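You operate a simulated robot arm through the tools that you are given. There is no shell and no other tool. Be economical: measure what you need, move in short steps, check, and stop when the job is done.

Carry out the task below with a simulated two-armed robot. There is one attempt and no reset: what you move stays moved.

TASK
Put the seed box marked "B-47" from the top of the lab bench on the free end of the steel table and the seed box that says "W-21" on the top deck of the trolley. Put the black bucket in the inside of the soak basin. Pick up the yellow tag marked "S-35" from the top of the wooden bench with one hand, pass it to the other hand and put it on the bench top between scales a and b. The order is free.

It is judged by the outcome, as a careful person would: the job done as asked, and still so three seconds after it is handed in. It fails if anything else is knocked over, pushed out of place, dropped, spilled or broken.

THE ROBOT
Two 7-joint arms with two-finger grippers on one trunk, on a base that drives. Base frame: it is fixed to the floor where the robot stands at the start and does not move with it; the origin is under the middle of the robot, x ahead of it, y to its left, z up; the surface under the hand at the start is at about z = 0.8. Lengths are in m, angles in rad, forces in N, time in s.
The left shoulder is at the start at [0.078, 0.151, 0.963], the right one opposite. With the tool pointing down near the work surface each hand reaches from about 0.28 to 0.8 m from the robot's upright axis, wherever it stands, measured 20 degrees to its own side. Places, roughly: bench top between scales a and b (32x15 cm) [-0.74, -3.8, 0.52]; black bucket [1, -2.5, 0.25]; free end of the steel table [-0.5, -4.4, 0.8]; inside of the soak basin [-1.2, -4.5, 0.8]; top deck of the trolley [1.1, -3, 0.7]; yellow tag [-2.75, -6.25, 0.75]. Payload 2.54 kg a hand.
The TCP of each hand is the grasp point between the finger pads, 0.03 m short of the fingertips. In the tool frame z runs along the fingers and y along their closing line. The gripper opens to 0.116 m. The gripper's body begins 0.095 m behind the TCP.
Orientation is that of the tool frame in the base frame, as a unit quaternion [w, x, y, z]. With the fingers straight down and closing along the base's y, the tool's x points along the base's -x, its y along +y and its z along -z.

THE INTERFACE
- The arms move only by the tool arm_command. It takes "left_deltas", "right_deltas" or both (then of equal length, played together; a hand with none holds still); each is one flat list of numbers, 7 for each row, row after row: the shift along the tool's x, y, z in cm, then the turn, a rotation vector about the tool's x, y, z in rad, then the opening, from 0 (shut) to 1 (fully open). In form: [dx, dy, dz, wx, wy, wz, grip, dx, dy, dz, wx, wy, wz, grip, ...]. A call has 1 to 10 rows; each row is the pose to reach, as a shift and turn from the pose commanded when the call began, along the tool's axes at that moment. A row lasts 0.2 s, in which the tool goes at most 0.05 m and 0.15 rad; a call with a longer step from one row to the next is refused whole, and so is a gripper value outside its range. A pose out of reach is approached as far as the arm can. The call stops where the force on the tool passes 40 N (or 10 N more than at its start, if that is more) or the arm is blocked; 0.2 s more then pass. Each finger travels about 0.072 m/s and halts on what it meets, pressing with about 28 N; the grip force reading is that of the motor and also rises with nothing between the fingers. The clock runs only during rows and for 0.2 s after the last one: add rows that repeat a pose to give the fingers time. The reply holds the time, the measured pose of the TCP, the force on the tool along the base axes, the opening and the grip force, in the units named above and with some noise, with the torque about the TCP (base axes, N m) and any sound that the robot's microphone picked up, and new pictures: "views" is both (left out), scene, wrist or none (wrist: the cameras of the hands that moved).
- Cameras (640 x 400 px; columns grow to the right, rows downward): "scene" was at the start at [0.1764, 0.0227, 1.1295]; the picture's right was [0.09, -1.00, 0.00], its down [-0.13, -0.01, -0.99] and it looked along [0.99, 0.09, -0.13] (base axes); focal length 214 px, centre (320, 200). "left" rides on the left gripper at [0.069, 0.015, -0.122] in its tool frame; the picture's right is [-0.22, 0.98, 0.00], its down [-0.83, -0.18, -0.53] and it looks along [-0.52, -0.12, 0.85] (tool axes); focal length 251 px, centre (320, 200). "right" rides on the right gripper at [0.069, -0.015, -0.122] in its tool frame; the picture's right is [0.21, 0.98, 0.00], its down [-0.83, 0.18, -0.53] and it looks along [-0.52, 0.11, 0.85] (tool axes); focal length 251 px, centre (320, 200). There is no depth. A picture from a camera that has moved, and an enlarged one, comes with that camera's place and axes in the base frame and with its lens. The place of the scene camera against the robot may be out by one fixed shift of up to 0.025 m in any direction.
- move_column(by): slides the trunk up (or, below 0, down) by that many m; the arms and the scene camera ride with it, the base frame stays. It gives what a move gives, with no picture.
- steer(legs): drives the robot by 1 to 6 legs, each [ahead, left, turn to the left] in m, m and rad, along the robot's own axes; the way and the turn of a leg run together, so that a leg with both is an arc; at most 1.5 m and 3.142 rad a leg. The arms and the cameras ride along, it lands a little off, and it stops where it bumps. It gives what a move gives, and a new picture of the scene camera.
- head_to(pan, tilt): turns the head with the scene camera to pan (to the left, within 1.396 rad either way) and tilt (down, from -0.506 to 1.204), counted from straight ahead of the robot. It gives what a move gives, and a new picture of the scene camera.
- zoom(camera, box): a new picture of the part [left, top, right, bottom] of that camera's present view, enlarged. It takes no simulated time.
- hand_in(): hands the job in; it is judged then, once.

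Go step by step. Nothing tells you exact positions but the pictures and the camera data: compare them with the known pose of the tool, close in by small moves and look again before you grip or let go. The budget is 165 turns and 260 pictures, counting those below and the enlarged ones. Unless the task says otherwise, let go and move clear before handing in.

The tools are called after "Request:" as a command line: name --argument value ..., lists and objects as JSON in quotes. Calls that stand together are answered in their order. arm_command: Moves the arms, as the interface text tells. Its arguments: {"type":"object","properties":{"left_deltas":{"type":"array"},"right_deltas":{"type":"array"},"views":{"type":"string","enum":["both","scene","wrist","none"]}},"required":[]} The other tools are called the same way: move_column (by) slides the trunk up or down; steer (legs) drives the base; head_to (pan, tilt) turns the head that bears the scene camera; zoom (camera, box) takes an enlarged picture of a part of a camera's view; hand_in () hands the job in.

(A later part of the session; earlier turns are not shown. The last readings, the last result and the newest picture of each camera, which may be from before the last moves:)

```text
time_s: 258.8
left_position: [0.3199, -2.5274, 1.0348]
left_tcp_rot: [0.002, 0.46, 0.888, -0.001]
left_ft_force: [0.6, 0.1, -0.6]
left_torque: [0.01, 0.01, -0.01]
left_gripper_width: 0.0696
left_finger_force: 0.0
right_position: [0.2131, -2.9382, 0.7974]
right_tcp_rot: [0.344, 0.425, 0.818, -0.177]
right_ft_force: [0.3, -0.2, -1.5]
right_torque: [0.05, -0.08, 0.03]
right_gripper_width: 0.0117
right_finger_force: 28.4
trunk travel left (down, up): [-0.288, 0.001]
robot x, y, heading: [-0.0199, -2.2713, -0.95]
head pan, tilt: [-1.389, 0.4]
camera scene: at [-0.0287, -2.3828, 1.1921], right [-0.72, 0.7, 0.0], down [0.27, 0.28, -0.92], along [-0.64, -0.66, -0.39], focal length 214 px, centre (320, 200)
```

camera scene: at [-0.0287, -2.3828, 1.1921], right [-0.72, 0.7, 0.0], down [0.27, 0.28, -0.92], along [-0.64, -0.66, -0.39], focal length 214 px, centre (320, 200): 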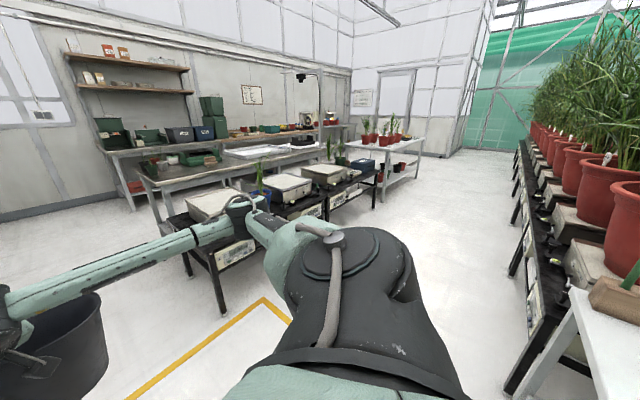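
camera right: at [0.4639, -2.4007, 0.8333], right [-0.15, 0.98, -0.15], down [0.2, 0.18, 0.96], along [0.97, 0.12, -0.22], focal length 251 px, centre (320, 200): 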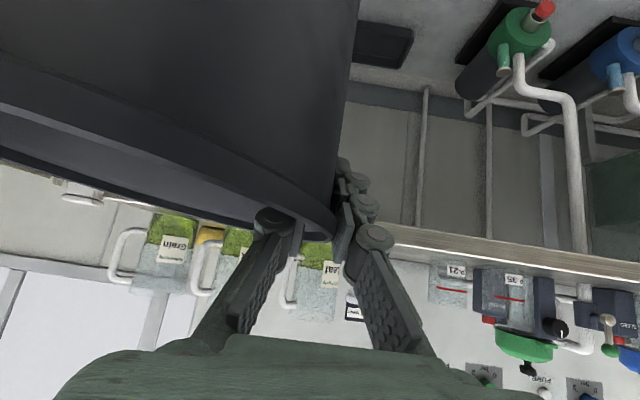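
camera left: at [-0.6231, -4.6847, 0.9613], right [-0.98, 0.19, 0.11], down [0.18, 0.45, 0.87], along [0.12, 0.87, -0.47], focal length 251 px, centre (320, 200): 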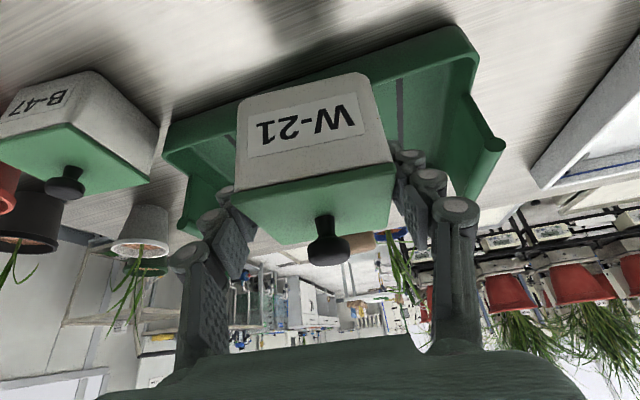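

The rotation was stopped by that white table behind my base. I'll move away from it diagonally, finish the turn, and look back at it.

Request:
steer --legs '[[0.27, -0.13, 0], [0, 0, -0.62]]'

Request:
zoom --camera "left" --box '[0, 0, 640, 400]'

```text
time_s: 262.6
left_position: [0.1611, -2.9739, 1.0367]
left_tcp_rot: [0.001, 0.707, 0.708, -0.001]
left_ft_force: [-0.6, 0.3, -0.4]
left_torque: [0.01, 0.01, 0.03]
left_gripper_width: 0.0695
left_finger_force: 0.0
right_position: [-0.1619, -3.2483, 0.7965]
right_tcp_rot: [0.275, 0.652, 0.652, -0.271]
right_ft_force: [-0.9, 0.4, -2.3]
right_torque: [0.03, -0.11, -0.02]
right_gripper_width: 0.0118
right_finger_force: 28.1
trunk travel left (down, up): [-0.288, 0.001]
robot x, y, heading: [0.0303, -2.5727, -1.562]
head pan, tilt: [-1.389, 0.4]
camera scene: at [-0.046, -2.643, 1.1921], right [-0.18, 0.98, 0.0], down [0.38, 0.07, -0.92], along [-0.91, -0.17, -0.39], focal length 214 px, centre (320, 200)
```

scene: 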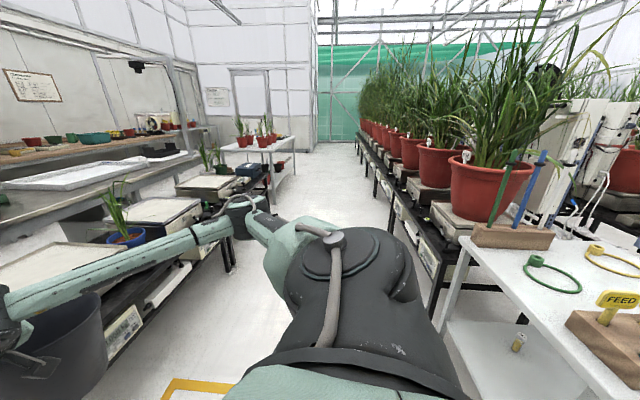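

```text
1.00 times, centred on (320, 200) of left (not enlarged: the box is as wide or as high as the picture)
camera zoom: at [0.1774, -2.9043, 1.1566], right [0.98, -0.21, 0.0], down [-0.18, -0.82, 0.54], along [-0.11, -0.52, -0.84], focal length 251 px, centre (320, 200)
```

zoom: 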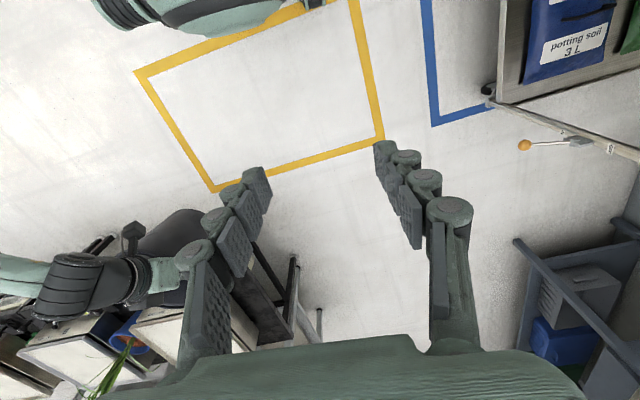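

The white table and what's on it look undisturbed. I'll lift the bucket higher, then drive down the aisle and round to the south side of the steel table.

Request:
arm_command --right_deltas '[-1, 0, -3.8, 0, 0, 0, 0, -2, 0, -7.6, 0, 0, 0, 0, -3, 0, -11.4, 0, 0, 0, 0, -4, 0, -15.2, 0, 0, 0, 0, -5, 0, -19, 0, 0, 0, 0, -6, 0, -22.6, 0, 0, 0, 0]' --views "none"

Request:
steer --legs '[[0, 0.2, 0], [1.18, 0, 0], [0, 0.28, 0], [1.4, 0, 0]]'

Request:
head_to --pan -1.0 --tilt 0.4

```text
time_s: 264.0
left_position: [0.1616, -2.9739, 1.0361]
left_tcp_rot: [0.0, 0.707, 0.708, -0.001]
left_ft_force: [-0.5, 0.6, -0.2]
left_torque: [-0.04, 0.03, 0.01]
left_gripper_width: 0.0696
left_finger_force: 0.1
right_position: [-0.1623, -3.1267, 0.9974]
right_tcp_rot: [0.274, 0.652, 0.652, -0.272]
right_ft_force: [-0.9, -0.5, -1.5]
right_torque: [-0.04, -0.12, 0.03]
right_gripper_width: 0.0116
right_finger_force: 28.2
trunk travel left (down, up): [-0.288, 0.001]
robot x, y, heading: [0.0286, -2.5715, -1.57]
head pan, tilt: [-1.389, 0.4]
```

```text
time_s: 281.5
left_position: [0.6519, -5.533, 1.0359]
left_tcp_rot: [0.001, 0.705, 0.709, -0.001]
left_ft_force: [-0.1, 0.0, -1.0]
left_torque: [0.01, -0.01, -0.01]
left_gripper_width: 0.0695
left_finger_force: 0.1
right_position: [0.3271, -5.6899, 0.9965]
right_tcp_rot: [0.276, 0.65, 0.655, -0.27]
right_ft_force: [-0.4, -0.2, -1.9]
right_torque: [0.01, -0.16, 0.02]
right_gripper_width: 0.0116
right_finger_force: 28.0
trunk travel left (down, up): [-0.288, 0.001]
robot x, y, heading: [0.5196, -5.1305, -1.57]
head pan, tilt: [-1.389, 0.4]
camera scene: at [0.4433, -5.2032, 1.1921], right [-0.19, 0.98, 0.0], down [0.38, 0.07, -0.92], along [-0.9, -0.17, -0.39], focal length 214 px, centre (320, 200)
```

scene: 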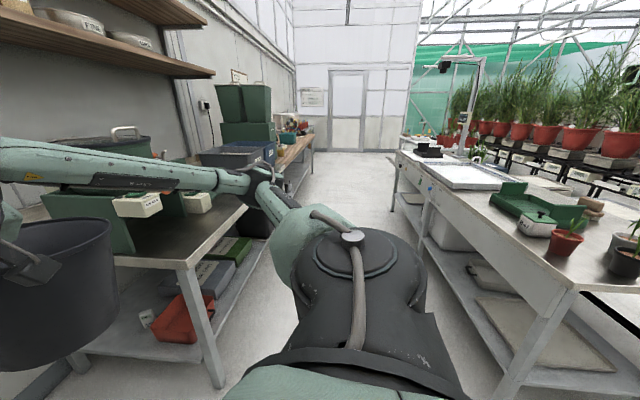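

```text
time_s: 282.4
left_position: [0.6518, -5.5331, 1.0362]
left_tcp_rot: [0.001, 0.705, 0.709, -0.001]
left_ft_force: [-0.5, -0.8, 0.3]
left_torque: [0.02, 0.01, -0.04]
left_gripper_width: 0.0696
left_finger_force: 0.0
right_position: [0.3272, -5.688, 0.9968]
right_tcp_rot: [0.276, 0.651, 0.653, -0.272]
right_ft_force: [-0.3, -0.7, -2.0]
right_torque: [-0.01, -0.1, -0.01]
right_gripper_width: 0.0114
right_finger_force: 27.8
trunk travel left (down, up): [-0.288, 0.001]
robot x, y, heading: [0.5142, -5.1303, -1.564]
head pan, tilt: [-1.0, 0.4]
camera scene: at [0.4567, -5.2362, 1.1921], right [-0.55, 0.84, 0.0], down [0.33, 0.21, -0.92], along [-0.77, -0.5, -0.39], focal length 214 px, centre (320, 200)
```

scene: 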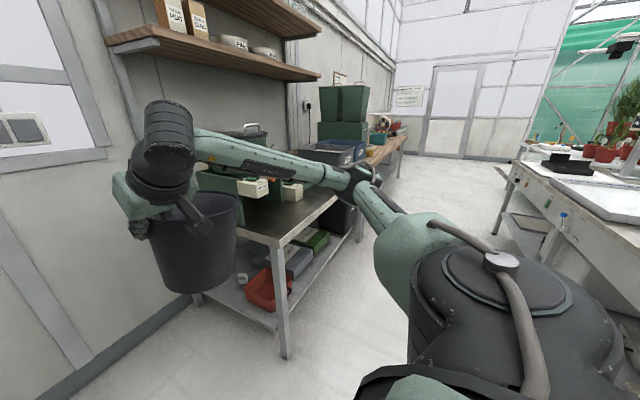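

I need to face +y at the basin. I'll back up slightly for room and turn clockwise in two steps.

Request:
steer --legs '[[-0.17, 0.03, 0], [0, 0, -1.57], [0, 0, -1.57]]'

Request:
head_to --pan 0.6 --tilt 0.5

```text
time_s: 291.7
left_position: [0.4091, -4.5621, 1.0361]
left_tcp_rot: [-0.001, 0.711, -0.703, -0.001]
left_ft_force: [0.8, 0.3, 0.3]
left_torque: [-0.03, 0.04, 0.06]
left_gripper_width: 0.07
left_finger_force: 0.1
right_position: [0.7341, -4.4058, 0.9964]
right_tcp_rot: [-0.271, 0.655, -0.649, -0.276]
right_ft_force: [-0.2, -0.3, -1.9]
right_torque: [0.0, 0.1, 0.0]
right_gripper_width: 0.0117
right_finger_force: 28.1
trunk travel left (down, up): [-0.288, 0.001]
robot x, y, heading: [0.5494, -4.9656, 1.582]
head pan, tilt: [-1.0, 0.4]
camera scene: at [0.6395, -4.8302, 1.1921], right [0.55, -0.83, 0.0], down [-0.32, -0.21, -0.92], along [0.77, 0.51, -0.39], focal length 214 px, centre (320, 200)
```

scene: 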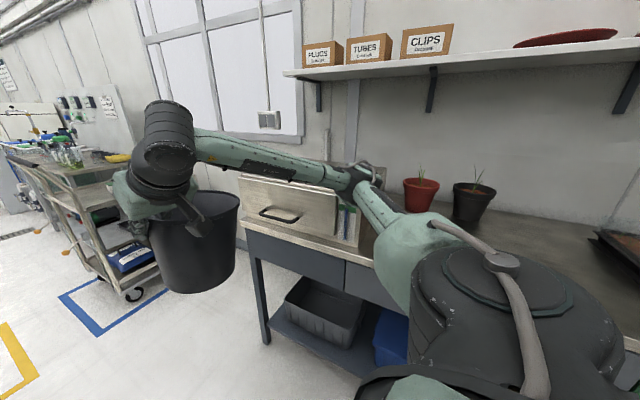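

```text
time_s: 293.4
left_position: [0.4106, -4.5628, 1.0361]
left_tcp_rot: [-0.001, 0.711, -0.703, -0.001]
left_ft_force: [-0.4, 0.5, -0.1]
left_torque: [-0.02, -0.03, -0.05]
left_gripper_width: 0.0695
left_finger_force: 0.0
right_position: [0.7336, -4.4053, 0.9962]
right_tcp_rot: [-0.27, 0.655, -0.649, -0.276]
right_ft_force: [0.0, 0.2, -1.7]
right_torque: [-0.02, 0.17, -0.01]
right_gripper_width: 0.0118
right_finger_force: 27.6
trunk travel left (down, up): [-0.288, 0.001]
robot x, y, heading: [0.5501, -4.9651, 1.585]
head pan, tilt: [0.6, 0.499]
camera scene: at [0.5098, -4.8068, 1.1829], right [0.82, 0.58, 0.0], down [0.28, -0.39, -0.88], along [-0.51, 0.72, -0.48], focal length 214 px, centre (320, 200)
```

scene: 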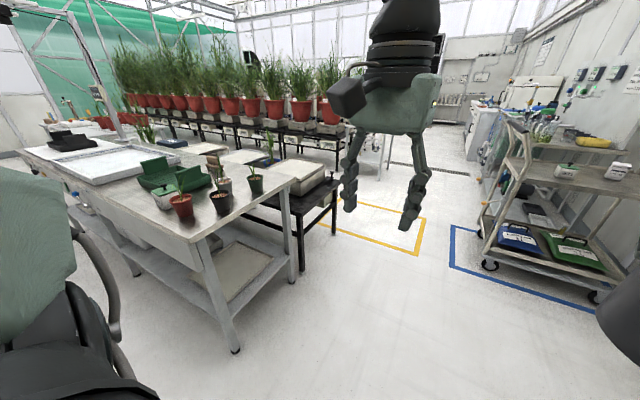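

I'll retract and raise the bucket a little, step back from the table and slide left to the basin.

Request:
arm_command --right_deltas '[0.3, 0, -3.2, 0, 0, 0, 0, 0.6, 0, -6.4, 0, 0, 0, 0, 1, 0, -9.6, 0, 0, 0, 0, 1.3, 0, -12.7, 0, 0, 0, 0]' --views "none"

Request:
steer --legs '[[-0.2, 0, -0.015], [0, 1.0, 0], [0, 0.9, 0]]'

Request:
head_to --pan 0 --tilt 0.65

```text
time_s: 294.4
left_position: [0.4098, -4.5635, 1.0358]
left_tcp_rot: [-0.001, 0.711, -0.703, -0.001]
left_ft_force: [0.3, -0.3, 0.0]
left_torque: [-0.02, -0.03, 0.0]
left_gripper_width: 0.0694
left_finger_force: 0.1
right_position: [0.7367, -4.506, 1.0781]
right_tcp_rot: [-0.271, 0.655, -0.649, -0.276]
right_ft_force: [0.0, 0.5, -1.3]
right_torque: [0.01, 0.15, -0.02]
right_gripper_width: 0.0118
right_finger_force: 28.3
trunk travel left (down, up): [-0.288, 0.001]
robot x, y, heading: [0.5449, -4.9616, 1.583]
head pan, tilt: [0.6, 0.499]
```

```text
time_s: 314.1
left_position: [-1.4654, -4.7151, 1.0364]
left_tcp_rot: [0.001, -0.691, 0.723, 0.001]
left_ft_force: [1.1, -0.3, -0.3]
left_torque: [0.0, -0.01, 0.05]
left_gripper_width: 0.0697
left_finger_force: 0.1
right_position: [-1.1356, -4.6749, 1.0761]
right_tcp_rot: [0.278, -0.637, 0.667, 0.268]
right_ft_force: [0.3, -0.3, -2.7]
right_torque: [0.02, 0.15, -0.01]
right_gripper_width: 0.0115
right_finger_force: 27.7
trunk travel left (down, up): [-0.288, 0.001]
robot x, y, heading: [-1.3513, -5.1192, 1.53]
head pan, tilt: [0.6, 0.499]
camera scene: at [-1.3797, -4.9632, 1.1829], right [0.85, 0.53, 0.0], down [0.25, -0.41, -0.88], along [-0.46, 0.74, -0.48], focal length 214 px, centre (320, 200)
```

scene: 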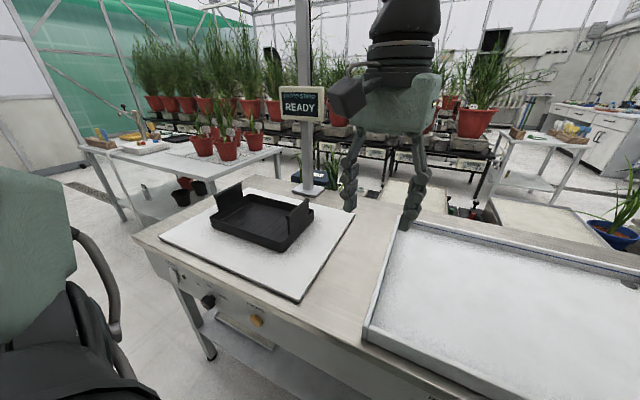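

```text
time_s: 315.1
left_position: [-1.465, -4.7149, 1.0363]
left_tcp_rot: [0.001, -0.691, 0.723, 0.002]
left_ft_force: [0.0, 0.3, 0.4]
left_torque: [0.02, 0.03, 0.01]
left_gripper_width: 0.0695
left_finger_force: 0.1
right_position: [-1.1359, -4.6749, 1.0765]
right_tcp_rot: [0.277, -0.637, 0.667, 0.269]
right_ft_force: [-0.1, 0.1, -2.0]
right_torque: [0.02, 0.14, 0.01]
right_gripper_width: 0.0114
right_finger_force: 28.3
trunk travel left (down, up): [-0.288, 0.001]
robot x, y, heading: [-1.3506, -5.1253, 1.528]
head pan, tilt: [0.0, 0.649]
camera scene: at [-1.3279, -4.9537, 1.1696], right [1.0, -0.04, 0.0], down [-0.03, -0.6, -0.8], along [0.03, 0.8, -0.6], focal length 214 px, centre (320, 200)
```

scene: 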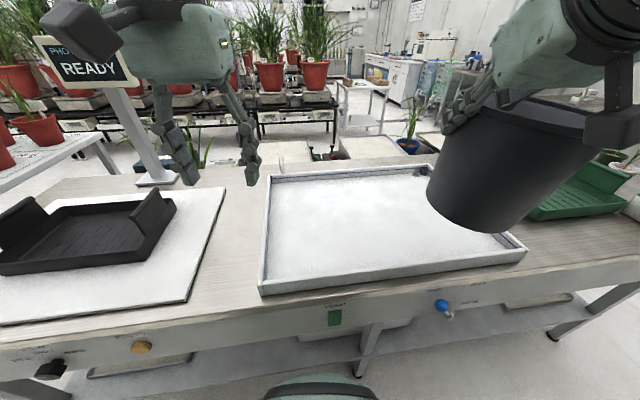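

The bucket is about 10 cm right and 19 cm short of the basin's middle. I'll slide left, then extend over the basin and start lowering.

Request:
steer --legs '[[0, 0.1, 0.03]]'

Request:
arm_command --right_deltas '[-2.6, 0, 2.64, 0, 0, 0, 0, -5.2, 0, 5.28, 0, 0, 0, 0, -7.8, 0, 7.9, 0, 0, 0, 0, -10.4, 0, 10.6, 0, 0, 0, 0, -12.95, 0, 13.2, 0, 0, 0, 0, -10.8, 0, 15.3, 0, 0, 0, 0, -8.67, 0, 17.4, 0, 0, 0, 0, -6.5, 0, 19.5, 0, 0, 0, 0, -4.4, 0, 21.6, 0, 0, 0, 0, -2.95, 0, 23, 0, 0, 0, 0]' --views "both"

```text
time_s: 316.7
left_position: [-1.5771, -4.7162, 1.0355]
left_tcp_rot: [0.002, -0.703, 0.711, 0.001]
left_ft_force: [-0.3, -0.2, 0.4]
left_torque: [-0.04, -0.04, 0.01]
left_gripper_width: 0.0697
left_finger_force: 0.1
right_position: [-1.2499, -4.665, 1.0776]
right_tcp_rot: [0.273, -0.648, 0.656, 0.273]
right_ft_force: [0.2, -0.4, -2.6]
right_torque: [-0.01, 0.14, -0.02]
right_gripper_width: 0.0117
right_finger_force: 27.7
trunk travel left (down, up): [-0.288, 0.001]
robot x, y, heading: [-1.451, -5.1204, 1.556]
head pan, tilt: [0.0, 0.649]
camera scene: at [-1.4324, -4.9509, 1.1696], right [1.0, -0.01, 0.0], down [-0.01, -0.6, -0.8], along [0.01, 0.8, -0.6], focal length 214 px, centre (320, 200)
```

scene: 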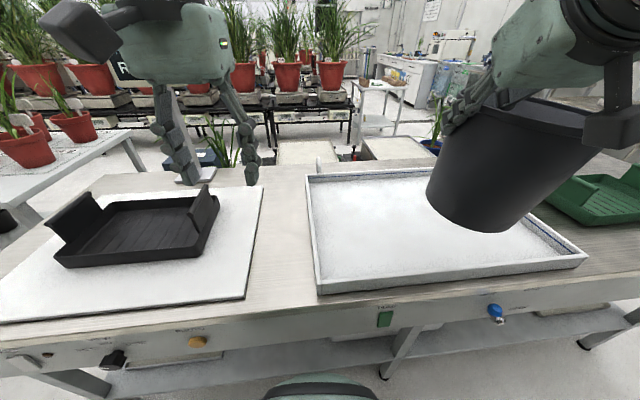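

```text
time_s: 318.9
left_position: [-1.5771, -4.7167, 1.0358]
left_tcp_rot: [0.001, -0.704, 0.711, 0.001]
left_ft_force: [0.5, 0.7, 0.1]
left_torque: [0.01, 0.02, -0.02]
left_gripper_width: 0.0696
left_finger_force: 0.0
right_position: [-1.2466, -4.4825, 0.9365]
right_tcp_rot: [0.273, -0.648, 0.656, 0.273]
right_ft_force: [-1.0, -0.2, -1.4]
right_torque: [0.01, 0.13, 0.0]
right_gripper_width: 0.0118
right_finger_force: 27.8
trunk travel left (down, up): [-0.288, 0.001]
robot x, y, heading: [-1.4479, -5.1239, 1.561]
head pan, tilt: [0.0, 0.649]
camera scene: at [-1.432, -4.9507, 1.1696], right [1.0, -0.01, 0.0], down [-0.01, -0.6, -0.8], along [0.01, 0.8, -0.6], focal length 214 px, centre (320, 200)
camera right: at [-1.2334, -4.618, 0.9729], right [-0.98, -0.14, -0.15], down [-0.17, 0.2, 0.96], along [-0.1, 0.97, -0.22], focal length 251 px, centre (320, 200)
```

scene: 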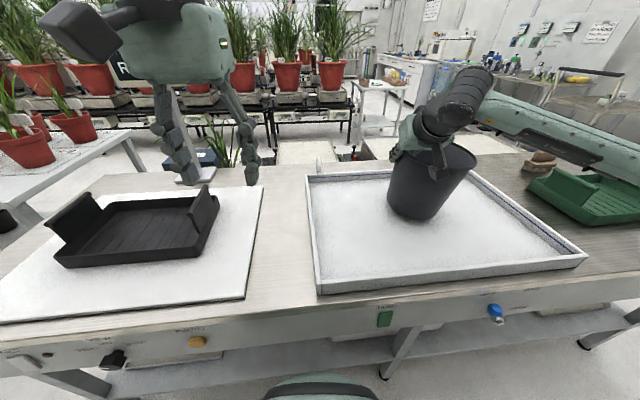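
right: 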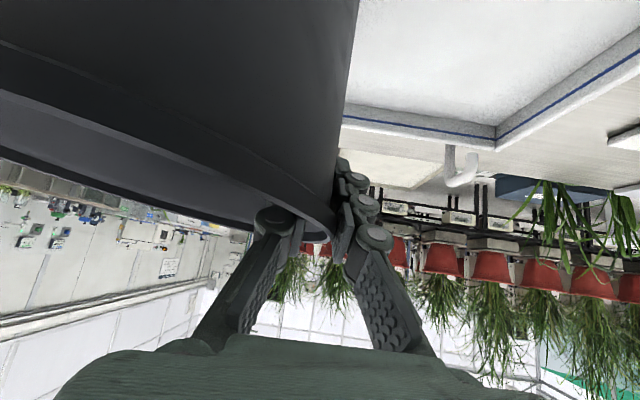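

The bucket is over the middle of the basin. I'll lower it gently until it touches.

Request:
arm_command --right_deltas '[1.07, 0, 1.05, 0, 0, 0, 0, 2.1, 0, 2.1, 0, 0, 0, 0, 2.5, 0, 2.45, 0, 0, 0, 0, 2.85, 0, 2.8, 0, 0, 0, 0]' --views "none"

Request:
arm_command --right_deltas '[0.28, 0, 0.28, 0, 0, 0, 0, 0.56, 0, 0.56, 0, 0, 0, 0]' --views "scene"

```text
time_s: 319.9
left_position: [-1.5773, -4.7174, 1.0367]
left_tcp_rot: [0.003, -0.703, 0.711, 0.002]
left_ft_force: [-1.3, 0.4, 0.1]
left_torque: [0.03, 0.0, -0.01]
left_gripper_width: 0.0695
left_finger_force: 0.0
right_position: [-1.2483, -4.482, 0.8997]
right_tcp_rot: [0.277, -0.646, 0.656, 0.275]
right_ft_force: [0.4, 1.9, 24.2]
right_torque: [-0.11, -0.52, -0.14]
right_gripper_width: 0.014
right_finger_force: 27.8
trunk travel left (down, up): [-0.288, 0.001]
robot x, y, heading: [-1.4498, -5.1179, 1.559]
head pan, tilt: [0.0, 0.649]
```

```text
time_s: 320.6
left_position: [-1.5766, -4.7169, 1.0362]
left_tcp_rot: [0.001, -0.703, 0.711, 0.0]
left_ft_force: [0.5, 0.6, -0.1]
left_torque: [-0.02, 0.01, -0.01]
left_gripper_width: 0.0696
left_finger_force: 0.0
right_position: [-1.2483, -4.4791, 0.8996]
right_tcp_rot: [0.279, -0.645, 0.654, 0.281]
right_ft_force: [-0.9, -1.2, 14.7]
right_torque: [-1.24, -0.66, -0.07]
right_gripper_width: 0.0139
right_finger_force: 27.8
trunk travel left (down, up): [-0.288, 0.001]
robot x, y, heading: [-1.4477, -5.1193, 1.559]
head pan, tilt: [0.0, 0.649]
stopped in row 2 (right hand): the force on the tool passed its limit at 41 N (the readings are from after the stop); the commanded pose is now the measured one
camera scene: at [-1.4326, -4.9521, 1.1693], right [1.0, -0.01, 0.0], down [-0.01, -0.6, -0.8], along [0.01, 0.8, -0.6], focal length 214 px, centre (320, 200)
```

scene: 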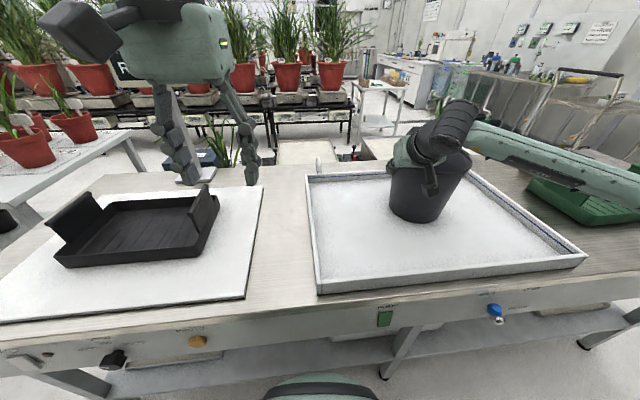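

The bucket stands on the basin floor. I'll open and back out along the fingers.

Request:
arm_command --right_deltas '[0, 0, -0.2, 0, 0, 0, 0.3, 0, 0, -0.2, 0, 0, 0, 0.5, 0, 0, -0.2, 0, 0, 0, 0.5, 0, 0, -3, 0, 0, 0, 0.5, 0, 0, -6.5, 0, 0, 0, 0.5, 0, 0, -10, 0, 0, 0, 0.5, -1, 0, -14, 0, 0, 0, 0.5, -2, 0, -18, 0, 0, 0, 0.5, -3, 0, -22, 0, 0, 0, 0.5]' --views "scene"

Request:
zoom --camera "scene" --box '[300, 120, 500, 260]'

```text
time_s: 322.6
left_position: [-1.5777, -4.7173, 1.0355]
left_tcp_rot: [0.002, -0.703, 0.711, 0.0]
left_ft_force: [-0.1, 0.0, 0.1]
left_torque: [0.05, -0.01, -0.01]
left_gripper_width: 0.0696
left_finger_force: 0.1
right_position: [-1.2486, -4.6169, 1.0689]
right_tcp_rot: [0.277, -0.646, 0.654, 0.278]
right_ft_force: [0.0, -0.6, 0.6]
right_torque: [-0.01, 0.01, 0.0]
right_gripper_width: 0.0582
right_finger_force: 0.1
trunk travel left (down, up): [-0.288, 0.001]
robot x, y, heading: [-1.4513, -5.1217, 1.558]
head pan, tilt: [0.0, 0.649]
camera scene: at [-1.4324, -4.9514, 1.1696], right [1.0, -0.01, 0.0], down [-0.01, -0.6, -0.8], along [0.01, 0.8, -0.6], focal length 214 px, centre (320, 200)
```

scene: 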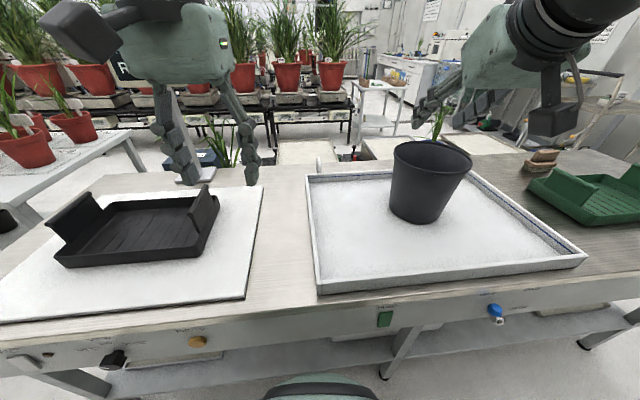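

```text
2.86 times, centred on (400, 190) of scene
camera zoom: at [-1.4324, -4.9514, 1.1696], right [1.0, -0.01, 0.0], down [-0.01, -0.6, -0.8], along [0.01, 0.8, -0.6], focal length 613 px, centre (91, 229)
```

zoom: 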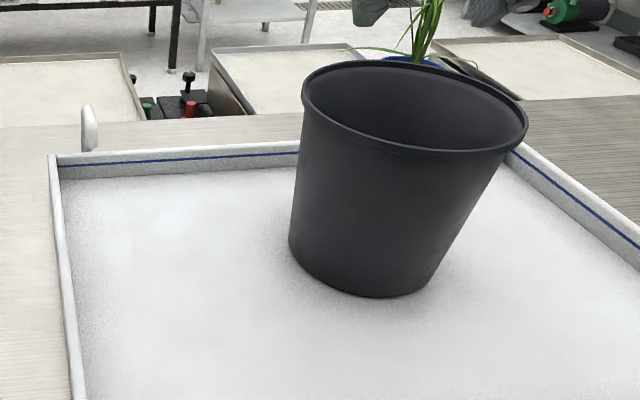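

The bucket stands in the basin. I'll straighten the right hand and turn west to find the wooden bench with the tag.

Request:
arm_command --right_deltas '[0, 0, -1, 0, 0.13, 0, 0.5, 0, 0, -2, 0, 0.26, 0, 0.5, 0, 0, -3, 0, 0.39, 0, 0.5, 0, 0, -4, 0, 0.52, 0, 0.5, 0, 0, -5, 0, 0.65, 0, 0.5, 0, 0, -6, 0, 0.785, 0, 0.5]' --views "none"

Request:
steer --legs '[[-0.05, 0, 0], [0, 0, 1.58]]'

Request:
head_to --pan 0.5 --tilt 0.35

```text
time_s: 324.1
left_position: [-1.5777, -4.7179, 1.0353]
left_tcp_rot: [0.001, -0.703, 0.712, 0.001]
left_ft_force: [0.4, 0.1, -0.6]
left_torque: [-0.02, 0.0, -0.01]
left_gripper_width: 0.0697
left_finger_force: 0.0
right_position: [-1.2503, -4.6619, 1.1107]
right_tcp_rot: [0.004, -0.703, 0.711, 0.009]
right_ft_force: [-0.2, 0.5, -0.1]
right_torque: [0.03, 0.0, 0.0]
right_gripper_width: 0.0579
right_finger_force: 0.2
trunk travel left (down, up): [-0.288, 0.001]
robot x, y, heading: [-1.4517, -5.119, 1.558]
head pan, tilt: [0.0, 0.649]
```

```text
time_s: 328.9
left_position: [-1.8565, -5.2937, 1.0355]
left_tcp_rot: [-0.001, 1.0, -0.012, -0.002]
left_ft_force: [0.1, 0.3, -0.2]
left_torque: [0.01, 0.0, -0.02]
left_gripper_width: 0.0694
left_finger_force: 0.2
right_position: [-1.907, -4.9641, 1.1097]
right_tcp_rot: [0.004, 1.0, -0.011, -0.01]
right_ft_force: [0.4, 0.3, 0.7]
right_torque: [0.01, 0.01, 0.03]
right_gripper_width: 0.0579
right_finger_force: 0.1
trunk travel left (down, up): [-0.288, 0.001]
robot x, y, heading: [-1.452, -5.1702, 3.12]
head pan, tilt: [0.0, 0.649]
camera scene: at [-1.5891, -5.1527, 1.1696], right [0.02, 1.0, 0.0], down [0.6, -0.01, -0.8], along [-0.8, 0.02, -0.6], focal length 214 px, centre (320, 200)
```

scene: 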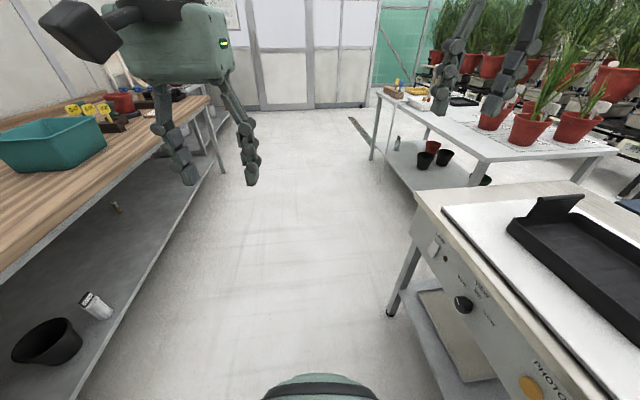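

```text
time_s: 329.8
left_position: [-1.8561, -5.2931, 1.0367]
left_tcp_rot: [-0.001, 1.0, -0.013, -0.002]
left_ft_force: [0.8, -0.6, 1.0]
left_torque: [-0.01, 0.02, 0.01]
left_gripper_width: 0.0697
left_finger_force: 0.0
right_position: [-1.9077, -4.9641, 1.1107]
right_tcp_rot: [0.004, 1.0, -0.011, -0.011]
right_ft_force: [-0.2, -1.1, -0.5]
right_torque: [0.01, 0.01, 0.02]
right_gripper_width: 0.058
right_finger_force: 0.1
trunk travel left (down, up): [-0.288, 0.001]
robot x, y, heading: [-1.4529, -5.1692, 3.118]
head pan, tilt: [0.499, 0.351]
camera scene: at [-1.5851, -5.1972, 1.1966], right [-0.46, 0.89, 0.0], down [0.31, 0.16, -0.94], along [-0.83, -0.43, -0.34], focal length 214 px, centre (320, 200)
```

scene: 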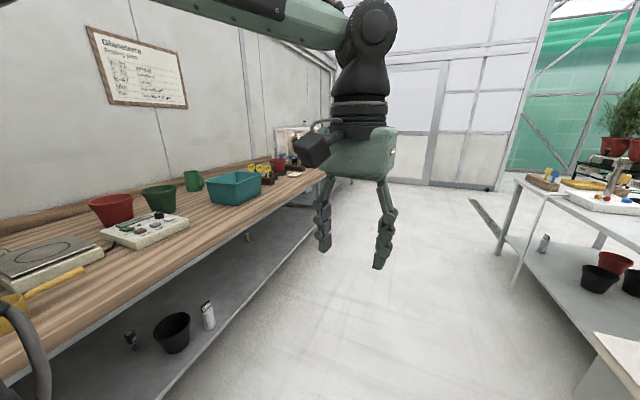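

Yellow tags stand in a holder on the wooden bench further west. I'll drive there and turn to face the bench.

Request:
steer --legs '[[1.2, 0, 0], [0, 0, 1.59]]'

Request:
head_to --pan 0 --tilt 0.6

```text
time_s: 339.8
left_position: [-2.514, -5.5456, 1.0352]
left_tcp_rot: [0.001, 0.715, 0.699, -0.001]
left_ft_force: [-0.1, 0.4, 0.0]
left_torque: [-0.03, 0.0, 0.02]
left_gripper_width: 0.0698
left_finger_force: 0.1
right_position: [-2.8431, -5.5972, 1.111]
right_tcp_rot: [0.01, 0.715, 0.699, -0.005]
right_ft_force: [0.3, 0.2, 0.0]
right_torque: [-0.04, 0.02, -0.02]
right_gripper_width: 0.058
right_finger_force: 0.2
trunk travel left (down, up): [-0.288, 0.001]
robot x, y, heading: [-2.6357, -5.1383, -1.592]
head pan, tilt: [0.499, 0.351]
camera scene: at [-2.5792, -5.2757, 1.1966], right [-0.89, -0.46, 0.0], down [-0.16, 0.31, -0.94], along [0.43, -0.83, -0.34], focal length 214 px, centre (320, 200)
```

scene: 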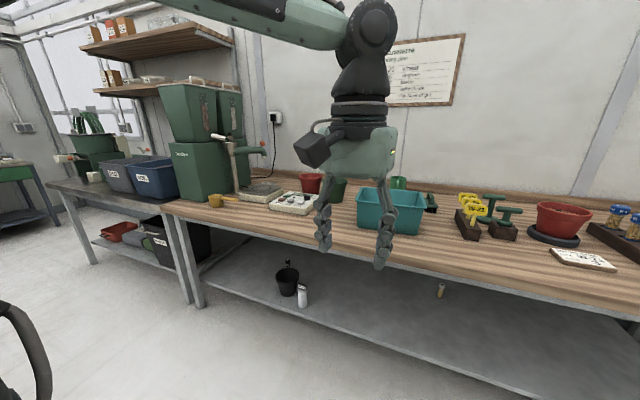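

```text
time_s: 340.7
left_position: [-2.5142, -5.5441, 1.0354]
left_tcp_rot: [0.001, 0.715, 0.699, -0.002]
left_ft_force: [-0.6, 0.6, 0.1]
left_torque: [0.0, 0.03, 0.03]
left_gripper_width: 0.0694
left_finger_force: 0.0
right_position: [-2.8429, -5.5959, 1.1106]
right_tcp_rot: [0.01, 0.715, 0.699, -0.005]
right_ft_force: [0.0, -0.4, 0.5]
right_torque: [0.03, 0.02, 0.04]
right_gripper_width: 0.0581
right_finger_force: 0.0
trunk travel left (down, up): [-0.288, 0.001]
robot x, y, heading: [-2.6354, -5.1403, -1.594]
head pan, tilt: [0.0, 0.6]
camera scene: at [-2.6239, -5.2814, 1.1739], right [-1.0, 0.02, 0.0], down [0.01, 0.56, -0.83], along [-0.02, -0.83, -0.56], focal length 214 px, centre (320, 200)
```

scene: 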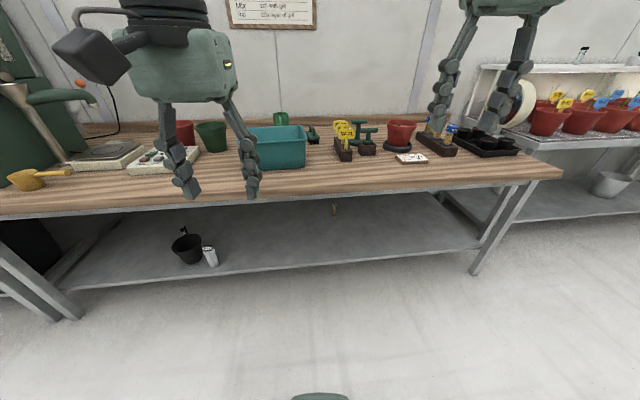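

Request:
zoom --camera "scene" --box '[300, 100, 460, 190]'

Request:
steer --legs '[[0.38, -0.05, 0.02]]'

```text
4.00 times, centred on (380, 145) of scene
camera zoom: at [-2.6239, -5.2814, 1.1739], right [-1.0, 0.02, 0.0], down [0.01, 0.56, -0.83], along [-0.02, -0.83, -0.56], focal length 858 px, centre (80, 420)
```

zoom: 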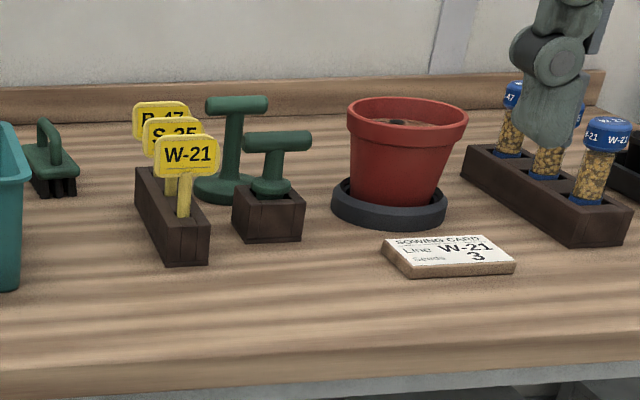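

```text
time_s: 343.1
left_position: [-2.5605, -5.9169, 1.0355]
left_tcp_rot: [0.001, 0.708, 0.706, -0.001]
left_ft_force: [-0.5, -0.4, -0.3]
left_torque: [0.0, 0.0, -0.02]
left_gripper_width: 0.0696
left_finger_force: 0.1
right_position: [-2.8882, -5.9738, 1.1098]
right_tcp_rot: [0.011, 0.709, 0.705, -0.005]
right_ft_force: [0.0, 0.3, -0.7]
right_torque: [-0.01, -0.02, 0.01]
right_gripper_width: 0.0583
right_finger_force: 0.1
trunk travel left (down, up): [-0.288, 0.001]
robot x, y, heading: [-2.6925, -5.5129, -1.569]
head pan, tilt: [0.0, 0.6]
camera scene: at [-2.675, -5.6559, 1.1738], right [-1.0, 0.0, 0.0], down [0.0, 0.57, -0.82], along [0.0, -0.82, -0.57], focal length 214 px, centre (320, 200)
```

scene: 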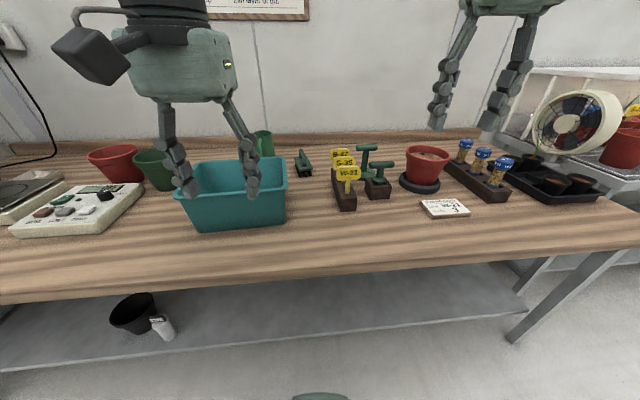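

S-35 is the middle tag of three in the holder. I'll zoom in to measure.

Request:
zoom --camera "scene" --box '[295, 130, 415, 220]'

Request:
zoom --camera "right" --box '[0, 0, 640, 400]'

```text
4.44 times, centred on (355, 175) of scene
camera zoom: at [-2.675, -5.6559, 1.1738], right [-1.0, 0.0, 0.0], down [0.0, 0.57, -0.82], along [0.0, -0.82, -0.57], focal length 953 px, centre (164, 311)
```

zoom: 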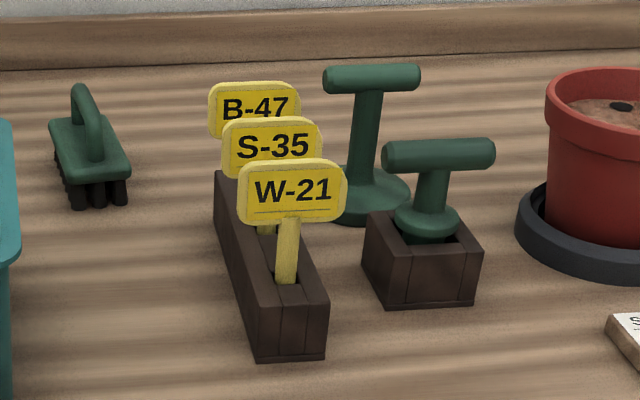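

```text
1.00 times, centred on (320, 200) of right (not enlarged: the box is as wide or as high as the picture)
camera zoom: at [-2.9037, -5.9025, 1.2314], right [0.98, 0.21, 0.0], down [0.18, -0.82, 0.55], along [0.12, -0.54, -0.83], focal length 251 px, centre (320, 200)
```

zoom: 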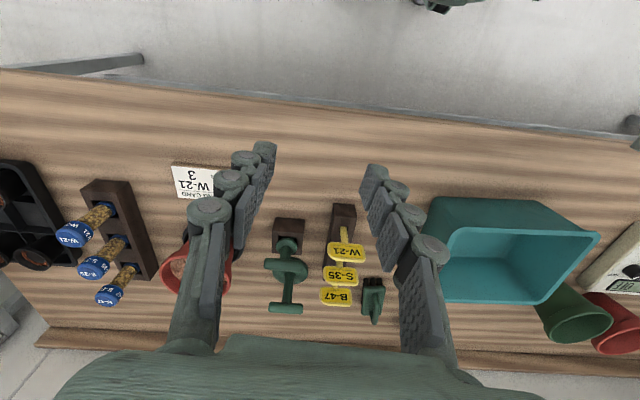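

Heads are about 7.5 cm wide and spaced about 7 cm; S-35's head is near (-2.76, -6.30, 0.87). I'll grip its side edges from above with the right hand, lift it out, then hand it over. I'll line up first.

Request:
steer --legs '[[0.03, 0.13, 0]]'

Request:
arm_command --right_deltas '[-3, 0, 1.5, 0, -0.1, 0, 0.8, -6, 0, 3, 0, -0.2, 0, 0.9, -9, 0, 4.5, 0, -0.3, 0, 0.95, -12, 0, 6, 0, -0.35, 0, 0.95, -15, 0, 7.5, 0, -0.35, 0, 0.95]' --views "wrist"

```text
time_s: 345.0
left_position: [-2.4258, -5.9451, 1.0359]
left_tcp_rot: [0.0, 0.708, 0.706, -0.002]
left_ft_force: [0.2, -1.3, -0.7]
left_torque: [-0.01, 0.03, 0.03]
left_gripper_width: 0.0693
left_finger_force: 0.0
right_position: [-2.7547, -6.0043, 1.1101]
right_tcp_rot: [0.01, 0.708, 0.706, -0.004]
right_ft_force: [-0.8, -0.4, -0.2]
right_torque: [-0.01, 0.0, -0.03]
right_gripper_width: 0.0579
right_finger_force: 0.1
trunk travel left (down, up): [-0.288, 0.001]
robot x, y, heading: [-2.5558, -5.5437, -1.569]
head pan, tilt: [0.0, 0.6]
camera scene: at [-2.5413, -5.6859, 1.1739], right [-1.0, 0.0, 0.0], down [0.0, 0.56, -0.83], along [0.0, -0.83, -0.56], focal length 214 px, centre (320, 200)
```

scene: 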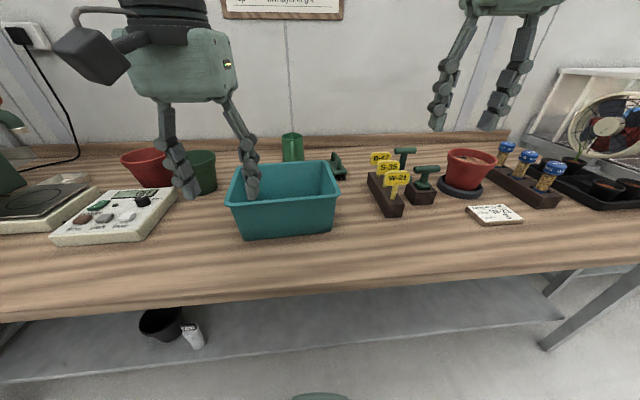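

```text
time_s: 346.2
left_position: [-2.4266, -5.9461, 1.0355]
left_tcp_rot: [0.001, 0.707, 0.707, -0.002]
left_ft_force: [-0.3, 0.1, -0.3]
left_torque: [-0.02, -0.02, 0.01]
left_gripper_width: 0.0694
left_finger_force: 0.1
right_position: [-2.7535, -6.1562, 1.0396]
right_tcp_rot: [0.132, 0.696, 0.694, -0.128]
right_ft_force: [-0.5, 0.6, -0.4]
right_torque: [0.01, 0.02, 0.02]
right_gripper_width: 0.11
right_finger_force: 0.1
trunk travel left (down, up): [-0.288, 0.001]
robot x, y, heading: [-2.5582, -5.5471, -1.57]
head pan, tilt: [0.0, 0.6]
camera right: at [-2.7683, -6.0475, 1.1282], right [0.98, 0.2, -0.07], down [0.18, -0.58, 0.8], along [0.12, -0.79, -0.6], focal length 251 px, centre (320, 200)
```

right: 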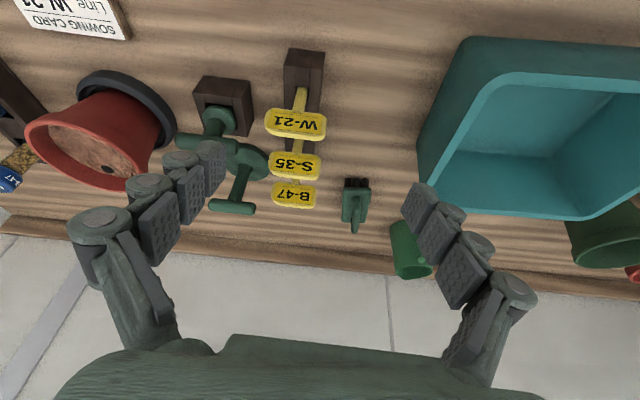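

I'll zoom on the wrist view to check the clearance around S-35.

Request:
zoom --camera "right" --box '[180, 40, 400, 240]'

```text
2.00 times, centred on (290, 140) of right
camera zoom: at [-2.7683, -6.0475, 1.1282], right [0.98, 0.2, -0.07], down [0.18, -0.58, 0.8], along [0.12, -0.79, -0.6], focal length 503 px, centre (380, 320)
```

zoom: 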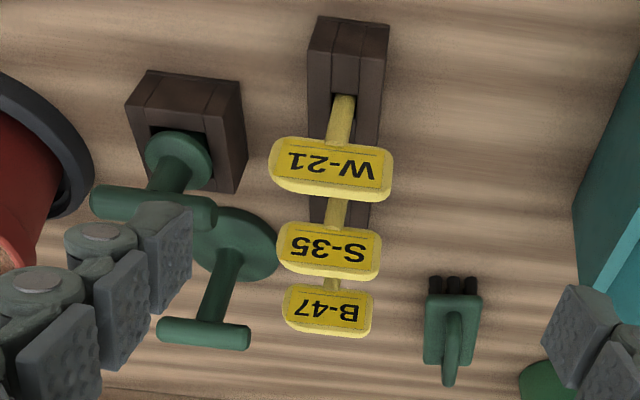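

The right finger will pass about 1.5 cm from the green handle. I'll narrow the opening, match the holder's slight yaw and move to just above S-35.

Request:
arm_command --right_deltas '[-2, -0.4, 3, -0.01, 0, -0.03, 0.78, -4, -0.8, 6, -0.02, 0, -0.06, 0.76, -6, -1.1, 9, -0.03, 0, -0.09, 0.76, -8.3, -1.45, 12, -0.041, 0, -0.113, 0.76]' --views "both"

```text
time_s: 347.2
left_position: [-2.4255, -5.9464, 1.036]
left_tcp_rot: [0.002, 0.707, 0.707, -0.001]
left_ft_force: [-0.2, -0.7, 0.5]
left_torque: [-0.01, -0.03, 0.0]
left_gripper_width: 0.0697
left_finger_force: 0.0
right_position: [-2.7702, -6.2774, 0.9567]
right_tcp_rot: [0.139, 0.652, 0.735, -0.122]
right_ft_force: [0.6, -0.5, -0.1]
right_torque: [0.02, -0.01, 0.0]
right_gripper_width: 0.0882
right_finger_force: 0.1
trunk travel left (down, up): [-0.288, 0.001]
robot x, y, heading: [-2.5582, -5.5374, -1.565]
head pan, tilt: [0.0, 0.6]
camera scene: at [-2.5416, -5.6863, 1.1738], right [-1.0, 0.0, 0.0], down [0.0, 0.57, -0.82], along [0.0, -0.82, -0.57], focal length 214 px, centre (320, 200)
camera right: at [-2.7967, -6.1715, 1.0455], right [0.95, 0.32, -0.07], down [0.25, -0.55, 0.8], along [0.21, -0.77, -0.6], focal length 251 px, centre (320, 200)
```

scene: 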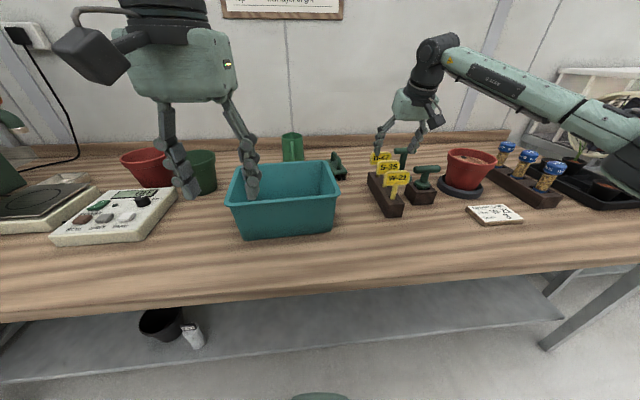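
right: 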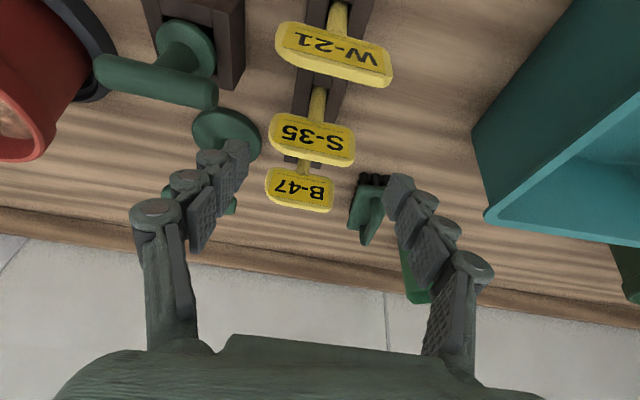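

S-35 is straight below along the finger axis. I'll go down along it, correcting the yaw slightly, and look before closing.

Request:
arm_command --right_deltas '[0, 0, 2.5, 0.01, 0, 0.03, 0.76, 0, 0, 5, 0.02, 0, 0.06, 0.76, 0, 0, 7.5, 0.02, 0, 0.06, 0.76, 0, 0, 8.9, 0.02, 0, 0.06, 0.76]' --views "wrist"

Request:
zoom --camera "scene" --box '[350, 100, 490, 220]'

```text
time_s: 348.2
left_position: [-2.4265, -5.9456, 1.0362]
left_tcp_rot: [0.001, 0.708, 0.706, -0.001]
left_ft_force: [-0.1, 0.1, 0.8]
left_torque: [-0.02, 0.01, -0.03]
left_gripper_width: 0.0696
left_finger_force: 0.0
right_position: [-2.7653, -6.3096, 0.8734]
right_tcp_rot: [0.136, 0.676, 0.714, -0.124]
right_ft_force: [-0.2, -0.2, 1.0]
right_torque: [-0.03, 0.04, 0.01]
right_gripper_width: 0.0879
right_finger_force: 0.1
trunk travel left (down, up): [-0.288, 0.001]
robot x, y, heading: [-2.5559, -5.5437, -1.572]
head pan, tilt: [0.0, 0.6]
camera right: at [-2.7861, -6.2021, 0.9623], right [0.96, 0.25, -0.07], down [0.21, -0.57, 0.8], along [0.16, -0.78, -0.6], focal length 251 px, centre (320, 200)
```

right: 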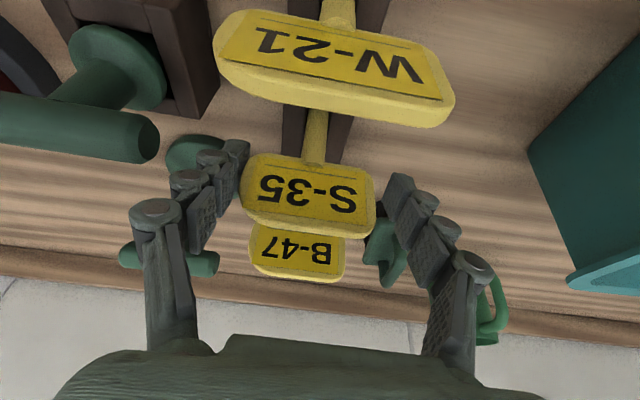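

```text
3.33 times, centred on (420, 160) of scene
camera zoom: at [-2.5416, -5.686, 1.1739], right [-1.0, 0.0, 0.0], down [0.0, 0.57, -0.82], along [0.0, -0.82, -0.57], focal length 715 px, centre (-13, 333)
```

zoom: 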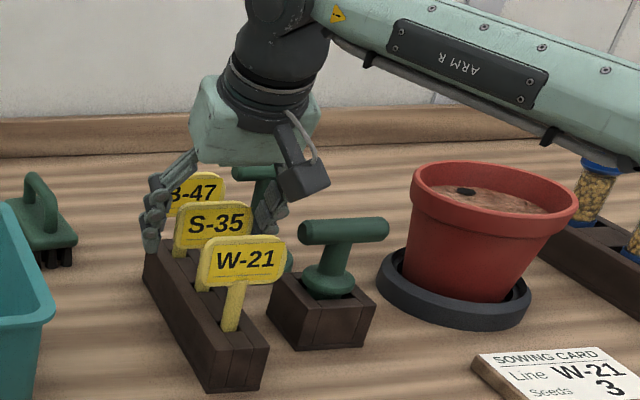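

The plate is at TCP depth, 5 mm to one side. I'll shift, close and pull straight up.

Request:
arm_command --right_deltas '[0, -0.5, 0, 0, 0, 0, 0.76, 0, -0.5, 0, 0, 0, 0, 0.4, 0, -0.5, 0, 0, 0, 0, 0.1, 0, -0.5, 0, 0, 0, 0, 0.1, 0, -0.5, 0, 0, 0, 0, 0.1]' --views "wrist"

```text
time_s: 349.4
left_position: [-2.4269, -5.9453, 1.0366]
left_tcp_rot: [0.002, 0.708, 0.706, -0.002]
left_ft_force: [-0.9, -0.1, 0.0]
left_torque: [0.0, -0.01, -0.02]
left_gripper_width: 0.0694
left_finger_force: 0.0
right_position: [-2.7691, -6.3094, 0.8734]
right_tcp_rot: [0.136, 0.676, 0.713, -0.126]
right_ft_force: [0.0, 0.7, 0.8]
right_torque: [0.0, 0.04, -0.01]
right_gripper_width: 0.0714
right_finger_force: 28.3
trunk travel left (down, up): [-0.288, 0.001]
robot x, y, heading: [-2.559, -5.5407, -1.572]
head pan, tilt: [0.0, 0.6]
camera right: at [-2.7905, -6.2017, 0.9628], right [0.96, 0.25, -0.07], down [0.21, -0.57, 0.8], along [0.16, -0.78, -0.6], focal length 251 px, centre (320, 200)
```

right: 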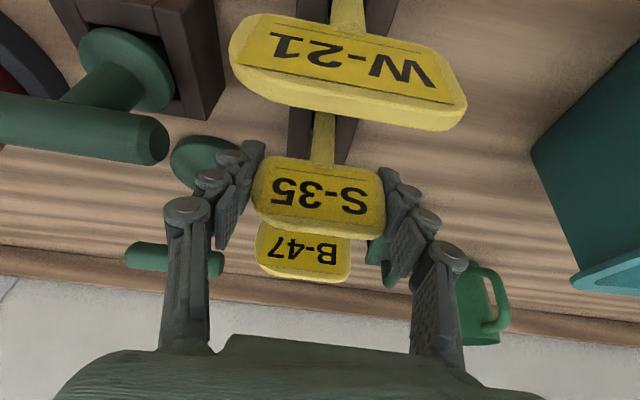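

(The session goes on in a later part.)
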